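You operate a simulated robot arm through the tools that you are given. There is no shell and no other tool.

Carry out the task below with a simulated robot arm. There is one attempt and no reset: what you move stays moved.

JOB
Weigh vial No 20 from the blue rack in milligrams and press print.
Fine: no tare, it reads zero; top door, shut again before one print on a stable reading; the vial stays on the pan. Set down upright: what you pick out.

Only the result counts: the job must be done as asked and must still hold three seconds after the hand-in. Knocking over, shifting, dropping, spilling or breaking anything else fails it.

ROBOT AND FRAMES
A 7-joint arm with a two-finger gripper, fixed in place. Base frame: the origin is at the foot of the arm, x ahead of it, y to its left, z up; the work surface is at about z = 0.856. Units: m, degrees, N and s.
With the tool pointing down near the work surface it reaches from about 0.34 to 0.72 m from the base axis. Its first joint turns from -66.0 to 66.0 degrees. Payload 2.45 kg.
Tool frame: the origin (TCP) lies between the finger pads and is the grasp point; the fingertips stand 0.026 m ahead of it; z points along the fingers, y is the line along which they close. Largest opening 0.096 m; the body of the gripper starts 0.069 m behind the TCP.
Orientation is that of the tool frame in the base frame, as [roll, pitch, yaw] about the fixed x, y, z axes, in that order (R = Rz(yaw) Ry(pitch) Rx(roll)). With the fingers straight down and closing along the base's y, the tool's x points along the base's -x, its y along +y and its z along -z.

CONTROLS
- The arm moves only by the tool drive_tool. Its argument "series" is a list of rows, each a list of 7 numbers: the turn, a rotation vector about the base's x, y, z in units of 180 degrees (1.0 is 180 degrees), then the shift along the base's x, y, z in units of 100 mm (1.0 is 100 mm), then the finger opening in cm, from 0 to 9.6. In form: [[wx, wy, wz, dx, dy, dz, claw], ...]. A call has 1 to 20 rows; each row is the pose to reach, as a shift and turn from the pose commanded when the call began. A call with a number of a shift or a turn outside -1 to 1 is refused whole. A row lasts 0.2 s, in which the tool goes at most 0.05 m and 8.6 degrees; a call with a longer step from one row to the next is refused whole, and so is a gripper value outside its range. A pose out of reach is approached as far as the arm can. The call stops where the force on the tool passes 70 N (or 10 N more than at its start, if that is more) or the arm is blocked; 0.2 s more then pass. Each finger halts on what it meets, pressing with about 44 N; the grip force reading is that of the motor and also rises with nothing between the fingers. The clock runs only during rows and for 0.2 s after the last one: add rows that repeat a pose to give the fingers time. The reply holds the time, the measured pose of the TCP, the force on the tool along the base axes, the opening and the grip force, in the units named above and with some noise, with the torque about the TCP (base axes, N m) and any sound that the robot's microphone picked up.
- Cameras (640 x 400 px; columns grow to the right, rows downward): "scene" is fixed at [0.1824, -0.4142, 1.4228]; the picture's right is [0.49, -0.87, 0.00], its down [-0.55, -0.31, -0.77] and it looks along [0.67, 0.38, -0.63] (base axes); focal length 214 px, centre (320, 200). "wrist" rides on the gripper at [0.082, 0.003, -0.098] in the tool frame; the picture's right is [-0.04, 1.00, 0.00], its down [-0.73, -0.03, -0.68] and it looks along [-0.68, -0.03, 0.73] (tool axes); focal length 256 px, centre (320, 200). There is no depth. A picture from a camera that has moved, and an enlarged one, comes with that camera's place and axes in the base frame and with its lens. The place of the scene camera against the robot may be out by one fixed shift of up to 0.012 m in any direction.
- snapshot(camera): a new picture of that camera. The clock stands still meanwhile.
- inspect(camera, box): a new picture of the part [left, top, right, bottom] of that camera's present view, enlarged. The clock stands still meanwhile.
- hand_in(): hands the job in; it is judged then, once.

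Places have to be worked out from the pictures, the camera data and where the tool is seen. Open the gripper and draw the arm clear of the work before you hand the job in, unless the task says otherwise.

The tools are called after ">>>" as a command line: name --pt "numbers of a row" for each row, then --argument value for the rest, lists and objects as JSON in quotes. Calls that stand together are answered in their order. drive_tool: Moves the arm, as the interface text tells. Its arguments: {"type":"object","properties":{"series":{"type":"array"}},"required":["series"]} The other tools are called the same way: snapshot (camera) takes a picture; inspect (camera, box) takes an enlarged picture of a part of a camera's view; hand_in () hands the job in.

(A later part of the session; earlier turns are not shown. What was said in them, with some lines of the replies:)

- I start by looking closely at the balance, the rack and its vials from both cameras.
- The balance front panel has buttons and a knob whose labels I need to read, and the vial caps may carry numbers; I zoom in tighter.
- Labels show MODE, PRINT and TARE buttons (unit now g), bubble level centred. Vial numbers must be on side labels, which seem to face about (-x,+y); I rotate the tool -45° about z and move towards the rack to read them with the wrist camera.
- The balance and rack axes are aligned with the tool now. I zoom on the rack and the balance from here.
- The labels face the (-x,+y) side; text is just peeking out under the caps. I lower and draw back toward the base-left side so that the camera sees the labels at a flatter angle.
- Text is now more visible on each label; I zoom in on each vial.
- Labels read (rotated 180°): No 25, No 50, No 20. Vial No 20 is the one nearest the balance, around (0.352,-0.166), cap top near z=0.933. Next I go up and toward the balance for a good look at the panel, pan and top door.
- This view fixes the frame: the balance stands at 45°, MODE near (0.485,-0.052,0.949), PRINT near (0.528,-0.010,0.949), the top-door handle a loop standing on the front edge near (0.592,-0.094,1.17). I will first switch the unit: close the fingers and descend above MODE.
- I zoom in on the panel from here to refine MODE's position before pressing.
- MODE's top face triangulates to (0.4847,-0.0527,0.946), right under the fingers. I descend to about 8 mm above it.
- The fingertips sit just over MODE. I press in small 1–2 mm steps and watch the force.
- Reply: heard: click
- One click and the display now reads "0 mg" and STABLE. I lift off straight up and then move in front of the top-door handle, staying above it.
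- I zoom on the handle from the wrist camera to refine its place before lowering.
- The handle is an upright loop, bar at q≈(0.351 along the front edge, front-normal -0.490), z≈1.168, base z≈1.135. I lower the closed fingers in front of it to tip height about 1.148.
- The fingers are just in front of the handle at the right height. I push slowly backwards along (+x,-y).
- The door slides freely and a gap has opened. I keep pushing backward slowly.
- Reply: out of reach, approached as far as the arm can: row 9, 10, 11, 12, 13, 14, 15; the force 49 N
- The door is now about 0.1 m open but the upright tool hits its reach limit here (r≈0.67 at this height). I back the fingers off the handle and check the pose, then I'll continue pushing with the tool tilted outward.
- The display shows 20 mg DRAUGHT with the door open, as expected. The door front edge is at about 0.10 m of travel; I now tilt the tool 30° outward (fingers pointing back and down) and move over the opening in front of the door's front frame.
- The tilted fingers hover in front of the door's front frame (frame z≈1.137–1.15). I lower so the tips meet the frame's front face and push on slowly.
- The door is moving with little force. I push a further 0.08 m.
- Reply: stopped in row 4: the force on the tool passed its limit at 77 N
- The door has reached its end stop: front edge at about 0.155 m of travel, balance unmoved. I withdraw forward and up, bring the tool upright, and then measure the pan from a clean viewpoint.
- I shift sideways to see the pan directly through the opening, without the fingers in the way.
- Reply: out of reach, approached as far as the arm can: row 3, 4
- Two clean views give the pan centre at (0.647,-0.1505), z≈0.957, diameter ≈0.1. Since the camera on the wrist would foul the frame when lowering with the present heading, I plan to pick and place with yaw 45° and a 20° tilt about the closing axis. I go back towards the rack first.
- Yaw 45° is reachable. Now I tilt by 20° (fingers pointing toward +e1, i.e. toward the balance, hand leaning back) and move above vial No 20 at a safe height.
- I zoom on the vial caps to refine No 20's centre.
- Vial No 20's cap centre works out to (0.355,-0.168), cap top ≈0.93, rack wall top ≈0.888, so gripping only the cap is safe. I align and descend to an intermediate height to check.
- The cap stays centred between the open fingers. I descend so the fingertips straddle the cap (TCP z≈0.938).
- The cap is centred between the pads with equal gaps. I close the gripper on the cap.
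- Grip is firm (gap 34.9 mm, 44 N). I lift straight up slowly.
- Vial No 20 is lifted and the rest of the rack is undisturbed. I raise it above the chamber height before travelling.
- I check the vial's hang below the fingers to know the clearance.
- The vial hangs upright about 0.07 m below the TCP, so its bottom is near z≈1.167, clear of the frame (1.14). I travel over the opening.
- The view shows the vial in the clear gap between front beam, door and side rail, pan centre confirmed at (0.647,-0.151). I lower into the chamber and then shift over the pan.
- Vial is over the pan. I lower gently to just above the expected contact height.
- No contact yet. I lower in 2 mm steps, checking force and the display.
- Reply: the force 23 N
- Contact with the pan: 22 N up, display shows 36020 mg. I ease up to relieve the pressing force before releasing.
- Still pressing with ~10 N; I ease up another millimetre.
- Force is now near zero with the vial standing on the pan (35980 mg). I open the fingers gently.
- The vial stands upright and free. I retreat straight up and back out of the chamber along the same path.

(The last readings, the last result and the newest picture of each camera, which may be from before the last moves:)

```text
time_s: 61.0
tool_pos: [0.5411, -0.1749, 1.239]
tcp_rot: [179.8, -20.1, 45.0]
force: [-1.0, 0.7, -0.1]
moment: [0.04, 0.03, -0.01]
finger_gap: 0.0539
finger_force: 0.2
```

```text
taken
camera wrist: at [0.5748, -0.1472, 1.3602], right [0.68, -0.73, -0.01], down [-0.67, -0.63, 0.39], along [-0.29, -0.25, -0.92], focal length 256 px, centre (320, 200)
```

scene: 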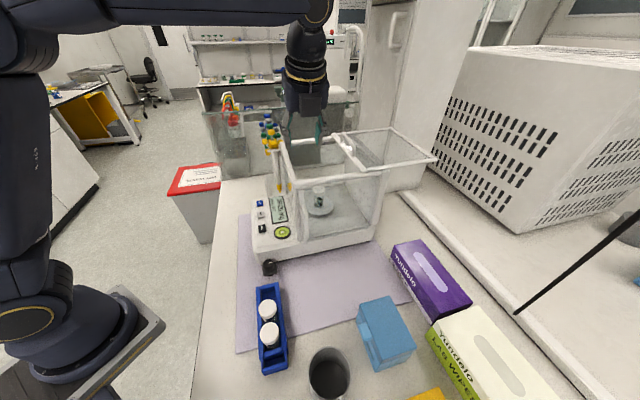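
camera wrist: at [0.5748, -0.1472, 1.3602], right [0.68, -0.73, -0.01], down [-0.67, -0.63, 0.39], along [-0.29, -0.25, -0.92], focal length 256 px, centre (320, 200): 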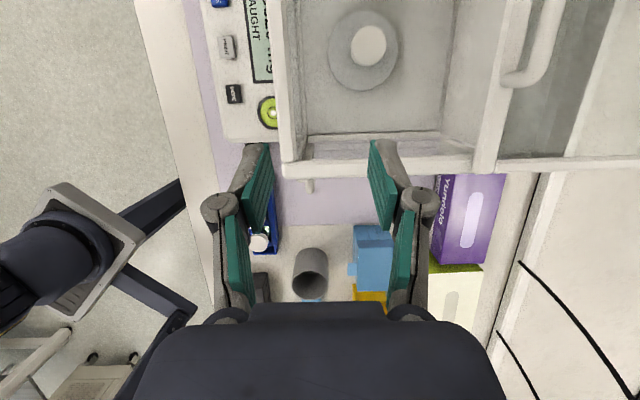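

The vial stands centred on the pan and the arm is out. To shut the top door I will hook closed fingers behind the handle with a 35° outward tilt at yaw 135°. First I move clear, take the tilt out and close the fingers, then turn.

>>> drive_tool --pt "-0.0262 0.0262 0 -0.25 0.15 0.05 3" --pt "-0.0524 0.0524 0 -0.5 0.3 0.1 1.5" --pt "-0.0786 0.0786 0 -0.8 0.5 0.1 0" --pt "-0.0786 0.0786 0 -0.8 0.5 0.1 0"

>>> drive_tool --pt "0 0 0.0415 0 0 0 0" --pt "0 0 0.083 0 0 0 0" --pt "0 0 0.1245 0 0 0 0" --pt "0 0 0.166 0 0 0 0" --pt "0 0 0.2075 0 0 0 0" --pt "0 0 0.249 0 0 0 0" --pt "0 0 0.29 0 0 0 0" --pt "0 0 0.332 0 0 0 0" --pt "0 0 0.374 0 0 0 0" --pt "0 0 0.416 0 0 0 0" --pt "0 0 0.458 0 0 0 0" --pt "0 0 0.5 0 0 0 0" --pt "0 0 0.5 0 0 0 0"

>>> snapshot --camera "wrist"

```text
time_s: 62.0
tool_pos: [0.4611, -0.1254, 1.2484]
tcp_rot: [179.9, 0.0, 44.9]
force: [0.0, -0.5, -0.6]
moment: [-0.02, 0.0, -0.01]
finger_gap: 0.0002
finger_force: 27.3
```

```text
time_s: 64.8
tool_pos: [0.4615, -0.1253, 1.2502]
tcp_rot: [-180.0, -0.1, 135.1]
force: [-0.3, 0.0, -0.1]
moment: [0.02, -0.03, 0.02]
finger_gap: 0.0
finger_force: 28.2
```

```text
taken
camera wrist: at [0.4067, -0.0656, 1.3478], right [0.73, 0.68, 0.0], down [0.5, -0.54, 0.68], along [0.46, -0.5, -0.73], focal length 256 px, centre (320, 200)
```

wrist: 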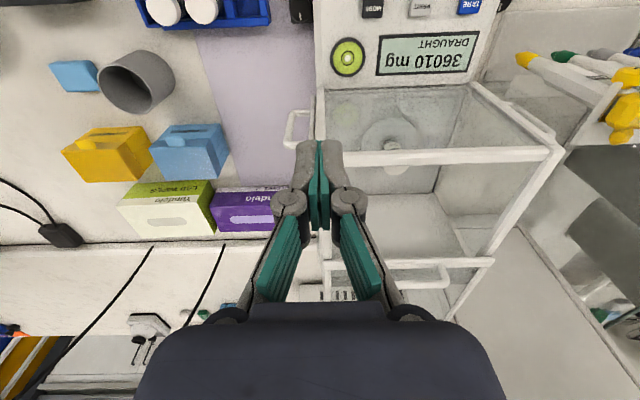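

Turned. Now I tilt 35° outward while moving over the opening, staying above the handle height.

>>> drive_tool --pt "-0.0275 -0.0275 0 0.15 -0.05 0 0" --pt "-0.055 -0.055 0 0.3 -0.1 0 0" --pt "-0.0825 -0.0825 0 0.5 -0.17 0 0" --pt "-0.11 -0.11 0 0.7 -0.24 0 0" --pt "-0.1375 -0.1375 0 0.9 -0.3 0 0" --pt "-0.1375 -0.1375 0 0.9 -0.3 0 0"

>>> drive_tool --pt "0 0 0 0.2 -0.05 0 0" --pt "0 0 0 0.4 -0.12 0 0" --pt "0 0 0 0.65 -0.2 -0.1 0" --pt "0 0 0 0.9 -0.3 -0.15 0" --pt "0 0 0 0.9 -0.3 -0.15 0"

>>> snapshot --camera "wrist"

>>> inspect --camera "scene" --box '[260, 60, 440, 220]'

```text
time_s: 66.2
tool_pos: [0.5516, -0.1559, 1.2495]
tcp_rot: [-180.0, 34.9, 135.0]
force: [-1.1, 0.1, -0.1]
moment: [0.01, 0.0, 0.0]
finger_gap: 0.0
finger_force: 29.0
```

```text
time_s: 67.4
tool_pos: [0.6412, -0.1849, 1.2337]
tcp_rot: [179.9, 34.9, 135.0]
force: [-0.1, -0.3, 0.2]
moment: [0.01, 0.0, -0.01]
finger_gap: 0.0
finger_force: 28.4
```

```text
taken
camera wrist: at [0.5572, -0.0961, 1.2685], right [0.73, 0.68, 0.02], down [0.13, -0.17, 0.98], along [0.67, -0.71, -0.21], focal length 256 px, centre (320, 200)
```

wrist: 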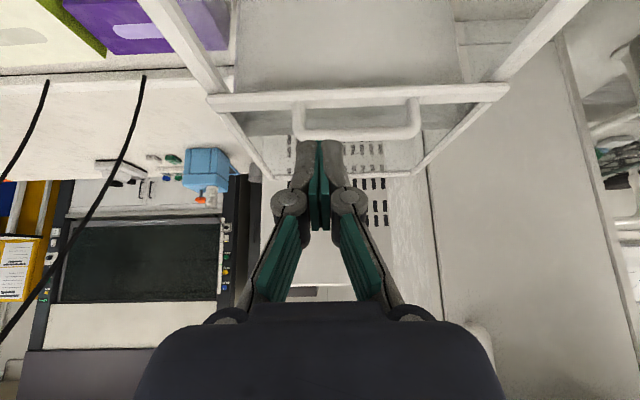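

```text
2.50 times, centred on (350, 140) of scene
camera zoom: at [0.1824, -0.4142, 1.4228], right [0.49, -0.87, 0.0], down [-0.55, -0.31, -0.77], along [0.67, 0.38, -0.63], focal length 536 px, centre (245, 350)
```

zoom: 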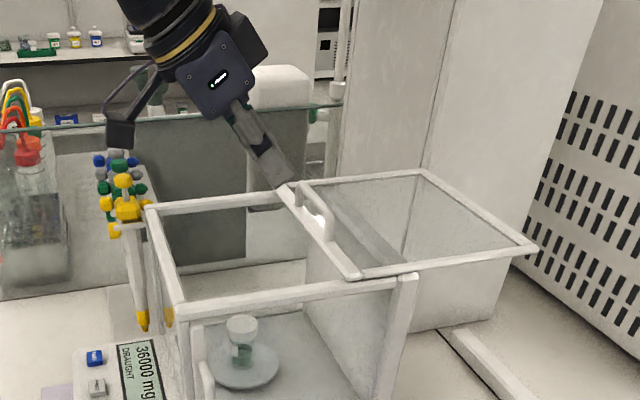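

The handle bar is at z≈1.18, q2≈-0.646. I pass over it with the tips ~12 mm above and stop just behind it.

>>> drive_tool --pt "0 0 0 0.2 -0.1 0 0" --pt "0 0 0 0.4 -0.2 0 0" --pt "0 0 0 0.6 -0.3 -0.05 0" --pt "0 0 0 0.8 -0.398 -0.05 0" --pt "0 0 0 0.8 -0.398 -0.05 0"

>>> snapshot --camera "wrist"

>>> inspect --camera "scene" --box '[280, 80, 400, 180]'

```text
time_s: 68.6
tool_pos: [0.722, -0.227, 1.2288]
tcp_rot: [179.9, 34.9, 134.9]
force: [0.1, -0.5, -0.3]
moment: [0.06, 0.0, -0.01]
finger_gap: 0.0
finger_force: 27.9
```

```text
taken
camera wrist: at [0.6378, -0.1365, 1.2626], right [0.73, 0.68, 0.02], down [0.13, -0.17, 0.98], along [0.67, -0.71, -0.21], focal length 256 px, centre (320, 200)
```

wrist: 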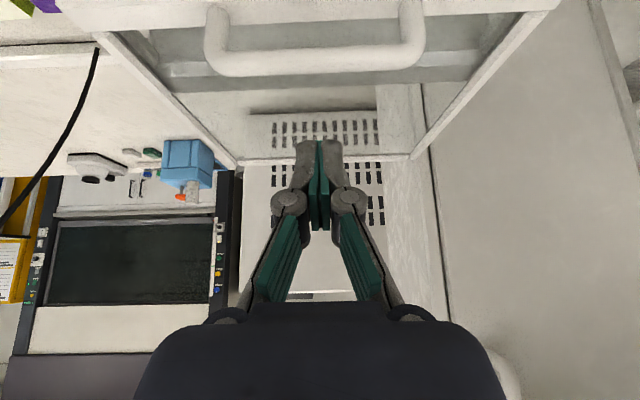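

```text
4.00 times, centred on (340, 130) of scene
camera zoom: at [0.1824, -0.4142, 1.4228], right [0.49, -0.87, 0.0], down [-0.55, -0.31, -0.77], along [0.67, 0.38, -0.63], focal length 858 px, centre (240, 480)
```

zoom: 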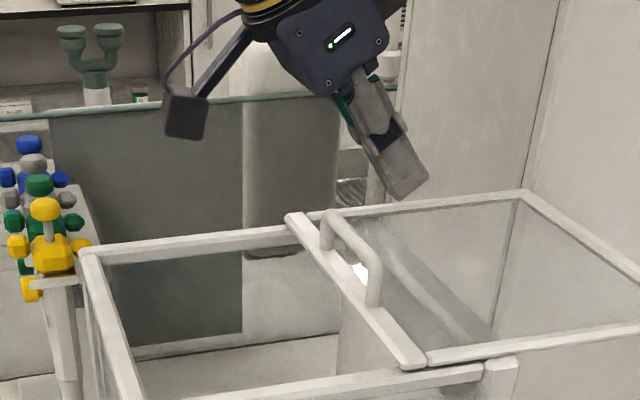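

The tips are behind the handle, which agrees in both cameras. I lower them behind the bar to just above the door glass.

>>> drive_tool --pt "0 0 0 0 0 -0.1 0" --pt "0 0 0 0 0 -0.2 0" --pt "0 0 0 0 0 -0.28 0" --pt "0 0 0 0 0 -0.33 0" --pt "0 0 0 0 0 -0.36 0" --pt "0 0 0 0 0 -0.36 0"

>>> snapshot --camera "wrist"

>>> inspect --camera "scene" --box '[300, 100, 380, 170]'

```text
time_s: 70.0
tool_pos: [0.7212, -0.2265, 1.1931]
tcp_rot: [179.8, 35.0, 135.1]
force: [0.0, 1.1, -0.1]
moment: [0.0, 0.02, 0.03]
finger_gap: 0.0
finger_force: 28.5
```

```text
taken
camera wrist: at [0.6372, -0.136, 1.2271], right [0.73, 0.68, 0.02], down [0.13, -0.17, 0.98], along [0.67, -0.71, -0.21], focal length 256 px, centre (320, 200)
```

wrist: 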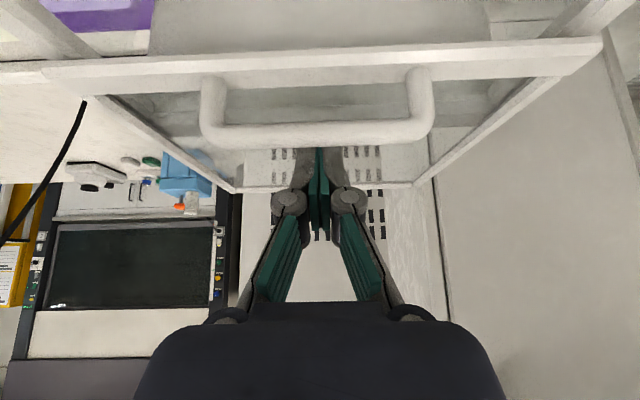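

```text
5.71 times, centred on (340, 135) of scene
camera zoom: at [0.1824, -0.4142, 1.4228], right [0.49, -0.87, 0.0], down [-0.55, -0.31, -0.77], along [0.67, 0.38, -0.63], focal length 1226 px, centre (206, 571)
```

zoom: 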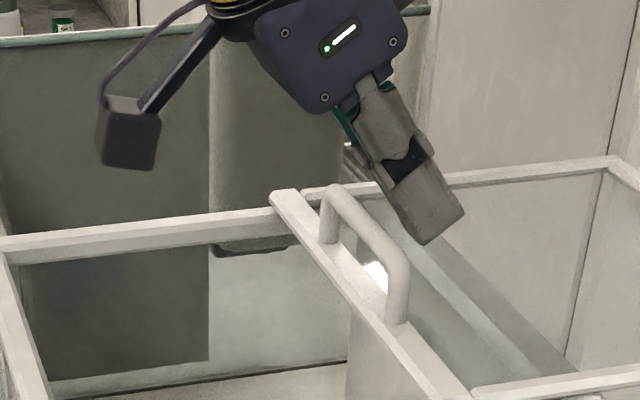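

The fingertips are hooked behind the bar. I pull the door forward slowly along (-x,+y).

>>> drive_tool --pt "0 0 0 -0.05 0.05 0 0" --pt "0 0 0 -0.1 0.1 0 0" --pt "0 0 0 -0.15 0.15 0 0" --pt "0 0 0 -0.2 0.2 0 0" --pt "0 0 0 -0.26 0.26 0 0" --pt "0 0 0 -0.32 0.32 0 0" --pt "0 0 0 -0.38 0.38 0 0" --pt "0 0 0 -0.44 0.44 0 0" --pt "0 0 0 -0.5 0.5 0 0" --pt "0 0 0 -0.5 0.5 0 0"

>>> snapshot --camera "wrist"

>>> inspect --camera "scene" --box '[260, 80, 420, 220]'

```text
time_s: 72.2
tool_pos: [0.6714, -0.1749, 1.1923]
tcp_rot: [180.0, 34.8, 135.0]
force: [0.6, -0.5, -0.1]
moment: [0.02, -0.01, 0.01]
finger_gap: 0.0
finger_force: 28.6
```

```text
taken
camera wrist: at [0.5875, -0.0862, 1.2273], right [0.73, 0.68, 0.02], down [0.13, -0.17, 0.98], along [0.67, -0.71, -0.21], focal length 256 px, centre (320, 200)
```

wrist: 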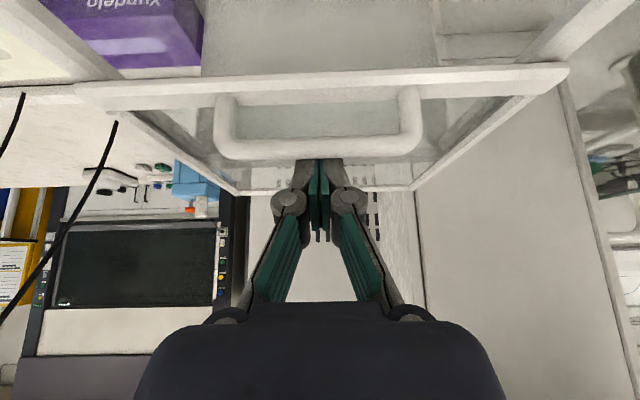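

```text
2.86 times, centred on (340, 150) of scene
camera zoom: at [0.1824, -0.4142, 1.4228], right [0.49, -0.87, 0.0], down [-0.55, -0.31, -0.77], along [0.67, 0.38, -0.63], focal length 613 px, centre (263, 343)
```

zoom: 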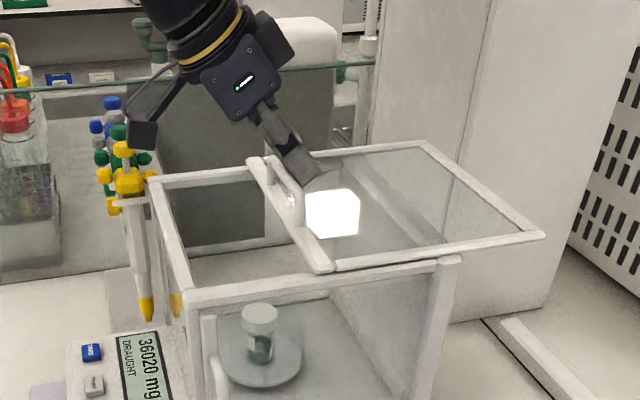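

The door is following. I continue pulling, slowing near the end.

>>> drive_tool --pt "0 0 0 -0.06 0.06 0 0" --pt "0 0 0 -0.12 0.12 0 0" --pt "0 0 0 -0.18 0.18 0 0" --pt "0 0 0 -0.24 0.24 0 0" --pt "0 0 0 -0.3 0.3 0 0" --pt "0 0 0 -0.36 0.36 0 0" --pt "0 0 0 -0.42 0.42 0 0" --pt "0 0 0 -0.48 0.48 0 0" --pt "0 0 0 -0.52 0.52 0 0" --pt "0 0 0 -0.56 0.56 0 0" --pt "0 0 0 -0.58 0.58 0 0"

>>> snapshot --camera "wrist"

>>> inspect --camera "scene" --box '[250, 80, 410, 240]'

```text
time_s: 74.6
tool_pos: [0.6129, -0.1187, 1.1929]
tcp_rot: [-180.0, 34.9, 134.9]
force: [1.4, 0.4, -0.5]
moment: [0.0, 0.0, 0.02]
finger_gap: 0.0059
finger_force: 28.6
```

```text
taken
camera wrist: at [0.5289, -0.0285, 1.2271], right [0.73, 0.68, 0.02], down [0.13, -0.17, 0.98], along [0.67, -0.71, -0.21], focal length 256 px, centre (320, 200)
```

wrist: 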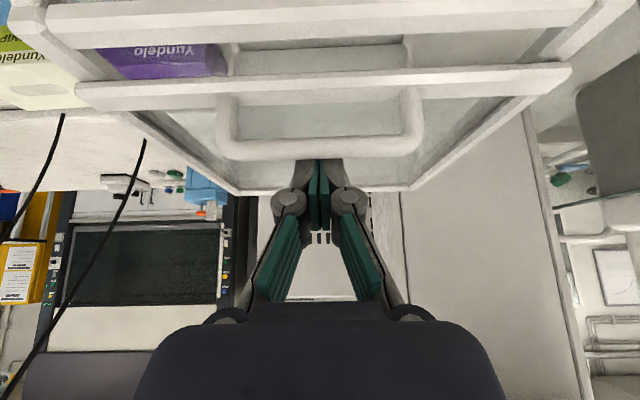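

```text
2.50 times, centred on (330, 160) of scene
camera zoom: at [0.1824, -0.4142, 1.4228], right [0.49, -0.87, 0.0], down [-0.55, -0.31, -0.77], along [0.67, 0.38, -0.63], focal length 536 px, centre (295, 300)
```

zoom: 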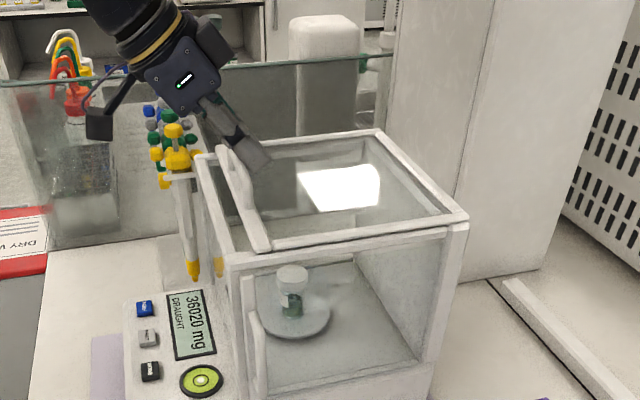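

A small gap remains. I pull on in small steps until the door seats.

>>> drive_tool --pt "0 0 0 -0.02 0.02 0 0" --pt "0 0 0 -0.04 0.04 0 0" --pt "0 0 0 -0.06 0.06 0 0" --pt "0 0 0 -0.08 0.08 0 0" --pt "0 0 0 -0.1 0.1 0 0" --pt "0 0 0 -0.1 0.1 0 0"

>>> inspect --camera "scene" --box '[250, 110, 370, 240]'

```text
time_s: 76.0
tool_pos: [0.6035, -0.1082, 1.1938]
tcp_rot: [180.0, 35.0, 135.1]
force: [-0.2, -0.4, -0.1]
moment: [-0.03, 0.0, -0.03]
finger_gap: 0.0
finger_force: 28.7
```

```text
3.08 times, centred on (310, 175) of scene
camera zoom: at [0.1824, -0.4142, 1.4228], right [0.49, -0.87, 0.0], down [-0.55, -0.31, -0.77], along [0.67, 0.38, -0.63], focal length 660 px, centre (351, 277)
```

zoom: 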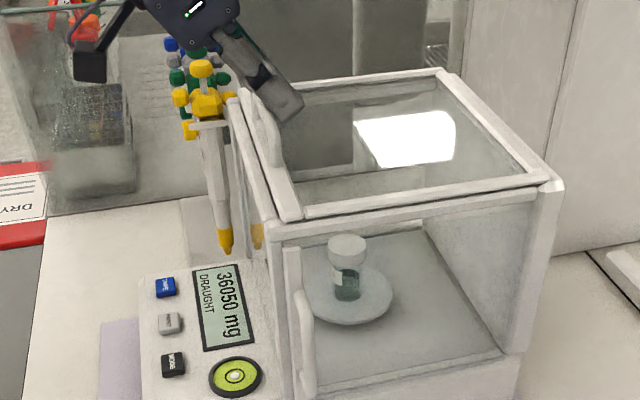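

Still DRAUGHT and a slim gap; I pull further in small steps.

>>> drive_tool --pt "0 0 0 -0.02 0.02 0 0" --pt "0 0 0 -0.04 0.04 0 0" --pt "0 0 0 -0.06 0.06 0 0" --pt "0 0 0 -0.08 0.08 0 0" --pt "0 0 0 -0.1 0.1 0 0" --pt "0 0 0 -0.1 0.1 0 0"

>>> inspect --camera "scene" --box '[250, 110, 370, 240]'

>>> snapshot --camera "wrist"

```text
time_s: 77.4
tool_pos: [0.5947, -0.0991, 1.1945]
tcp_rot: [180.0, 35.1, 135.0]
force: [7.5, -6.4, 3.6]
moment: [-0.15, -0.08, -0.06]
finger_gap: 0.006
finger_force: 29.0
```

```text
3.08 times, centred on (310, 175) of scene
camera zoom: at [0.1826, -0.4144, 1.4227], right [0.49, -0.87, 0.0], down [-0.55, -0.31, -0.77], along [0.67, 0.38, -0.63], focal length 660 px, centre (351, 277)
```

zoom: 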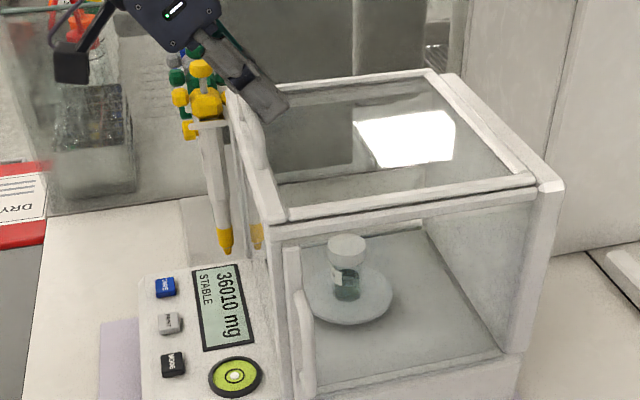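

```text
taken
camera wrist: at [0.5099, -0.0091, 1.2275], right [0.73, 0.68, 0.02], down [0.13, -0.17, 0.98], along [0.67, -0.71, -0.21], focal length 256 px, centre (320, 200)
```

wrist: 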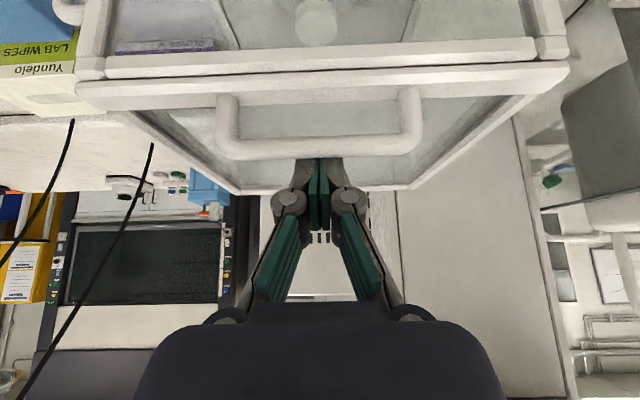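

STABLE 36010 mg, and a light 10 N reaction shows the door is seated. I back the fingers off the bar by a few millimetres and lift straight up.

>>> drive_tool --pt "0 0 0 0.03 -0.03 0 0" --pt "0 0 0 0.06 -0.06 0 0" --pt "0 0 0 0.06 -0.06 0.15 0" --pt "0 0 0 0.06 -0.06 0.35 0" --pt "0 0 0 0.06 -0.06 0.55 0" --pt "0 0 0 0.06 -0.06 0.75 0" --pt "0 0 0 0.06 -0.06 0.75 0"

>>> inspect --camera "scene" --box '[250, 110, 400, 240]'

>>> snapshot --camera "wrist"

```text
time_s: 79.0
tool_pos: [0.5995, -0.1027, 1.2685]
tcp_rot: [-180.0, 34.9, 135.2]
force: [0.0, 0.5, 0.8]
moment: [0.0, 0.0, 0.01]
finger_gap: 0.0
finger_force: 28.7
```

```text
3.08 times, centred on (325, 175) of scene
camera zoom: at [0.1824, -0.4142, 1.4228], right [0.49, -0.87, 0.0], down [-0.55, -0.31, -0.77], along [0.67, 0.38, -0.63], focal length 660 px, centre (305, 277)
```

zoom: 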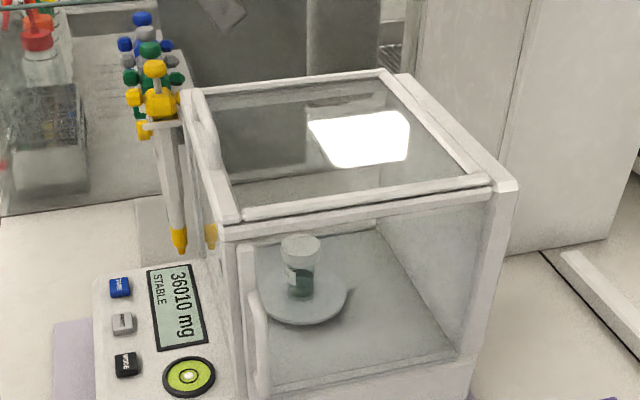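

```text
taken
camera wrist: at [0.5153, -0.0142, 1.3022], right [0.73, 0.68, 0.02], down [0.13, -0.17, 0.98], along [0.67, -0.71, -0.21], focal length 256 px, centre (320, 200)
```

wrist: 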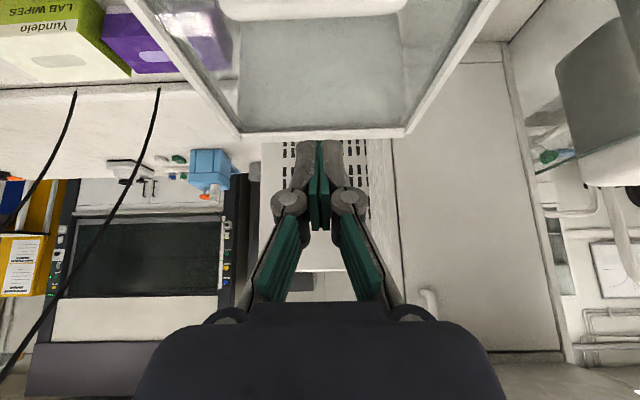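

The door is shut in its original position and the display reads STABLE 36010 mg. I now un-tilt and move above PRINT at (0.528,-0.0095).

>>> drive_tool --pt "0.0275 0.0275 0 -0.15 0.19 0 0" --pt "0.055 0.055 0 -0.3 0.38 0 0" --pt "0.0825 0.0825 0 -0.45 0.57 0 0" --pt "0.11 0.11 0 -0.6 0.76 0 0" --pt "0.1375 0.1375 0 -0.721 0.941 0 0" --pt "0.1375 0.1375 0 -0.721 0.941 0 0"

>>> drive_tool --pt "0 0 0 0 0 -0.25 0" --pt "0 0 0 0 0 -0.5 0" --pt "0 0 0 0 0 -0.75 0" --pt "0 0 0 0 0 -1.0 0" --pt "0 0 0 0 0 -1.0 0"

>>> snapshot --camera "wrist"

>>> inspect --camera "scene" --box '[210, 100, 370, 260]'

```text
time_s: 80.4
tool_pos: [0.5286, -0.0098, 1.2677]
tcp_rot: [180.0, -0.2, 135.1]
force: [-0.3, 0.6, 0.1]
moment: [0.06, -0.02, -0.01]
finger_gap: 0.0
finger_force: 27.8
```

```text
time_s: 81.6
tool_pos: [0.5272, -0.0089, 1.1684]
tcp_rot: [180.0, 0.0, 134.9]
force: [0.5, -0.2, 1.1]
moment: [0.01, 0.01, 0.0]
finger_gap: 0.0001
finger_force: 27.9
```

```text
taken
camera wrist: at [0.4734, 0.0508, 1.2667], right [0.73, 0.68, 0.0], down [0.5, -0.54, 0.68], along [0.46, -0.5, -0.73], focal length 256 px, centre (320, 200)
```

wrist: 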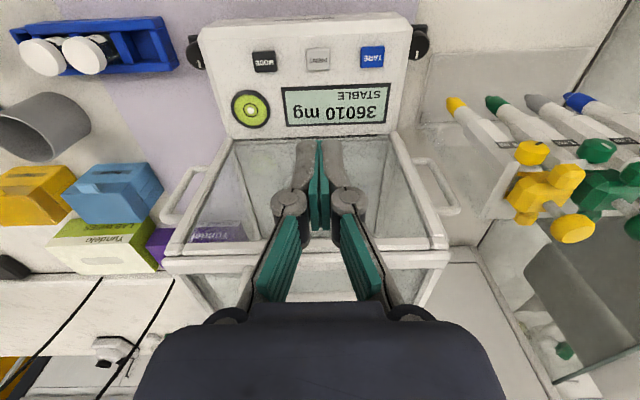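

```text
2.50 times, centred on (290, 180) of scene
camera zoom: at [0.1824, -0.4142, 1.4228], right [0.49, -0.87, 0.0], down [-0.55, -0.31, -0.77], along [0.67, 0.38, -0.63], focal length 536 px, centre (395, 250)
```

zoom: 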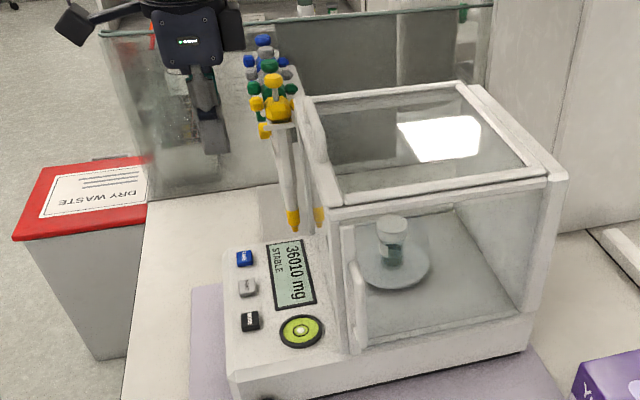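

PRINT is exactly under the fingers, reading STABLE 36010 mg. I descend to about 8 mm above the button.

>>> drive_tool --pt "0 0 0 0 0 -0.3 0" --pt "0 0 0 0 0 -0.6 0" --pt "0 0 0 0 0 -0.85 0" --pt "0 0 0 0 0 -1.0 0" --pt "0 0 0 0 0 -1.0 0"

>>> drive_tool --pt "0 0 0 0 0 -0.3 0" --pt "0 0 0 0 0 -0.55 0" --pt "0 0 0 0 0 -0.75 0" --pt "0 0 0 0 0 -0.86 0" --pt "0 0 0 0 0 -0.86 0"

>>> snapshot --camera "wrist"

>>> inspect --camera "scene" --box '[210, 150, 350, 250]'

```text
time_s: 82.8
tool_pos: [0.5279, -0.0104, 1.0669]
tcp_rot: [179.9, 0.0, 135.0]
force: [0.0, -0.4, 0.1]
moment: [0.01, 0.02, -0.02]
finger_gap: 0.0
finger_force: 28.5
```

```text
time_s: 84.0
tool_pos: [0.5267, -0.0092, 0.9815]
tcp_rot: [179.9, -0.2, 135.0]
force: [0.0, -0.4, 0.0]
moment: [-0.01, 0.0, -0.01]
finger_gap: 0.0002
finger_force: 29.1
```

```text
taken
camera wrist: at [0.4731, 0.0507, 1.0806], right [0.73, 0.68, 0.0], down [0.5, -0.54, 0.68], along [0.46, -0.5, -0.73], focal length 256 px, centre (320, 200)
```

wrist: 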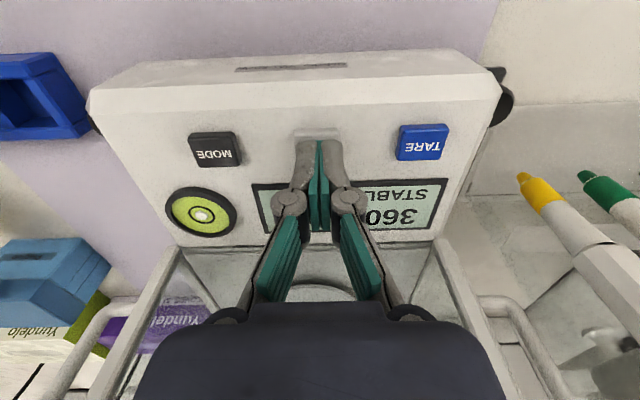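

```text
4.00 times, centred on (280, 200) of scene
camera zoom: at [0.1824, -0.4142, 1.4228], right [0.49, -0.87, 0.0], down [-0.55, -0.31, -0.77], along [0.67, 0.38, -0.63], focal length 858 px, centre (480, 200)
```

zoom: 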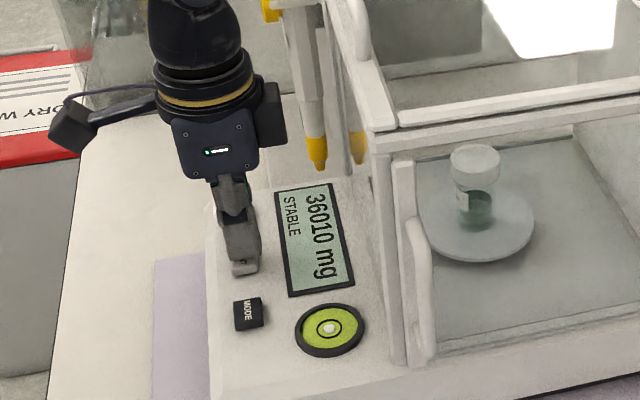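

The fingers sit over PRINT and the reading is STABLE. I press once with the same depth as for MODE.

>>> drive_tool --pt "0 0 0 -0.005 0.005 -0.04 0" --pt "0 0 0 -0.005 0.005 -0.07 0" --pt "0 0 0 -0.005 0.005 -0.097 0"

>>> inspect --camera "scene" --box '[210, 150, 350, 250]'

```text
time_s: 84.8
tool_pos: [0.5268, -0.0096, 0.9732]
tcp_rot: [179.9, 0.0, 135.0]
force: [-1.3, -0.8, 5.1]
moment: [-0.01, 0.04, 0.02]
finger_gap: 0.006
finger_force: 28.8
heard: click
```

```text
4.00 times, centred on (280, 200) of scene
camera zoom: at [0.1823, -0.4142, 1.4228], right [0.49, -0.87, 0.0], down [-0.55, -0.31, -0.77], along [0.67, 0.38, -0.63], focal length 858 px, centre (480, 200)
```

zoom: 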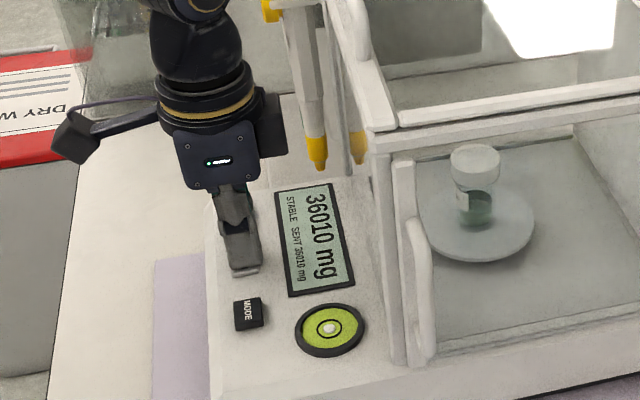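

One click; the display shows "SENT 36010 mg". I lift straight up and draw the arm clear, opening the gripper once it is high.

>>> drive_tool --pt "0 0 0 0 0 0.1 0" --pt "0 0 0 0 0 0.4 0" --pt "0 0 0 0 0 0.7 0" --pt "0 0 0 0 0 1.0 0" --pt "0 0 0 0 0 1.0 0"

>>> drive_tool --pt "0 0 0 0 0 0.3 0" --pt "0 0 0 0 0 0.6 0" --pt "0 0 0 0 0 0.9 0" --pt "0 0 0 -0.1 0 1.0 0" --pt "0 0 0 -0.1 0 1.0 0"

>>> drive_tool --pt "0 0 0 -0.3 0 0.3 1.5" --pt "0 0 0 -0.6 0 0.6 3.5" --pt "0 0 0 -0.9 0 0.9 5.5" --pt "0 0 0 -1.0 0 1.0 7.5" --pt "0 0 0 -1.0 0 1.0 8.0" --pt "0 0 0 -1.0 0 1.0 8.0"

>>> snapshot --camera "scene"

>>> inspect --camera "scene" --box '[230, 120, 390, 260]'

```text
time_s: 86.0
tool_pos: [0.526, -0.0082, 1.0728]
tcp_rot: [179.8, -0.1, 135.0]
force: [-0.3, -0.3, 0.1]
moment: [-0.01, 0.01, 0.0]
finger_gap: 0.0001
finger_force: 28.3
```

```text
time_s: 87.2
tool_pos: [0.5156, -0.0087, 1.1719]
tcp_rot: [-180.0, -0.1, 135.0]
force: [-0.1, -0.4, 0.5]
moment: [0.01, 0.03, 0.01]
finger_gap: 0.0
finger_force: 28.9
```

```text
time_s: 88.6
tool_pos: [0.4164, -0.0087, 1.2718]
tcp_rot: [179.9, -0.1, 135.0]
force: [0.5, 0.0, 0.3]
moment: [0.02, 0.02, -0.01]
finger_gap: 0.0803
finger_force: 0.1
```

```text
taken
```

scene: 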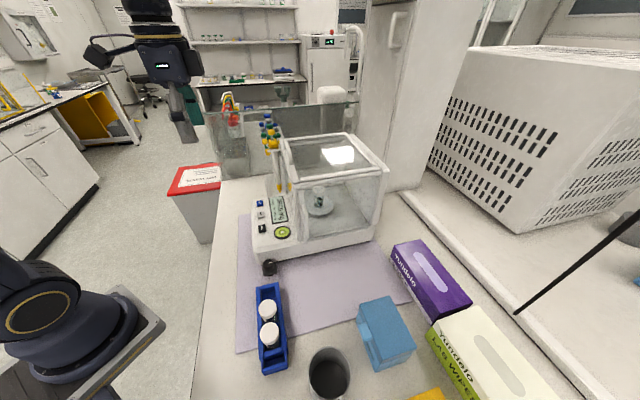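

```text
2.86 times, centred on (310, 190) of scene
camera zoom: at [0.1824, -0.4142, 1.4228], right [0.49, -0.87, 0.0], down [-0.55, -0.31, -0.77], along [0.67, 0.38, -0.63], focal length 613 px, centre (349, 229)
```

zoom: 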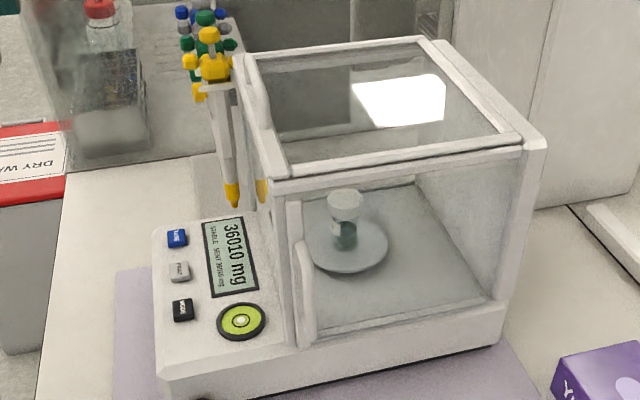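

Door shut, vial upright on the pan, SENT shown, the other vials untouched, gripper open and arm clear. The job is complete, so I hand it in.

>>> hand_in

```text
The job is handed in.
```

Vial No 20 is weighed and printed: the balance shows a stable 36010 mg with "SENT 36010 mg" on the display.

- **Unit:** I pressed MODE once to switch from grams to milligrams. I did not tare, as the display read 0 mg.
- **Vial:** I picked No 20 from the blue rack, going by its side label. It now stands upright and centred on the pan.
- **Door:** I opened the top door to its stop, and the force sensor briefly read 77 N there. It was shut again before printing, and the display changed from DRAUGHT to STABLE.
- **Print:** I pressed PRINT once and heard one click.
- **Surroundings:** Nos 25 and 50 are still in the rack, and nothing else moved that I could see.

The gripper is open and the arm is clear of the balance. I handed the job in; the reply only confirmed receipt, so I don't know the verdict.
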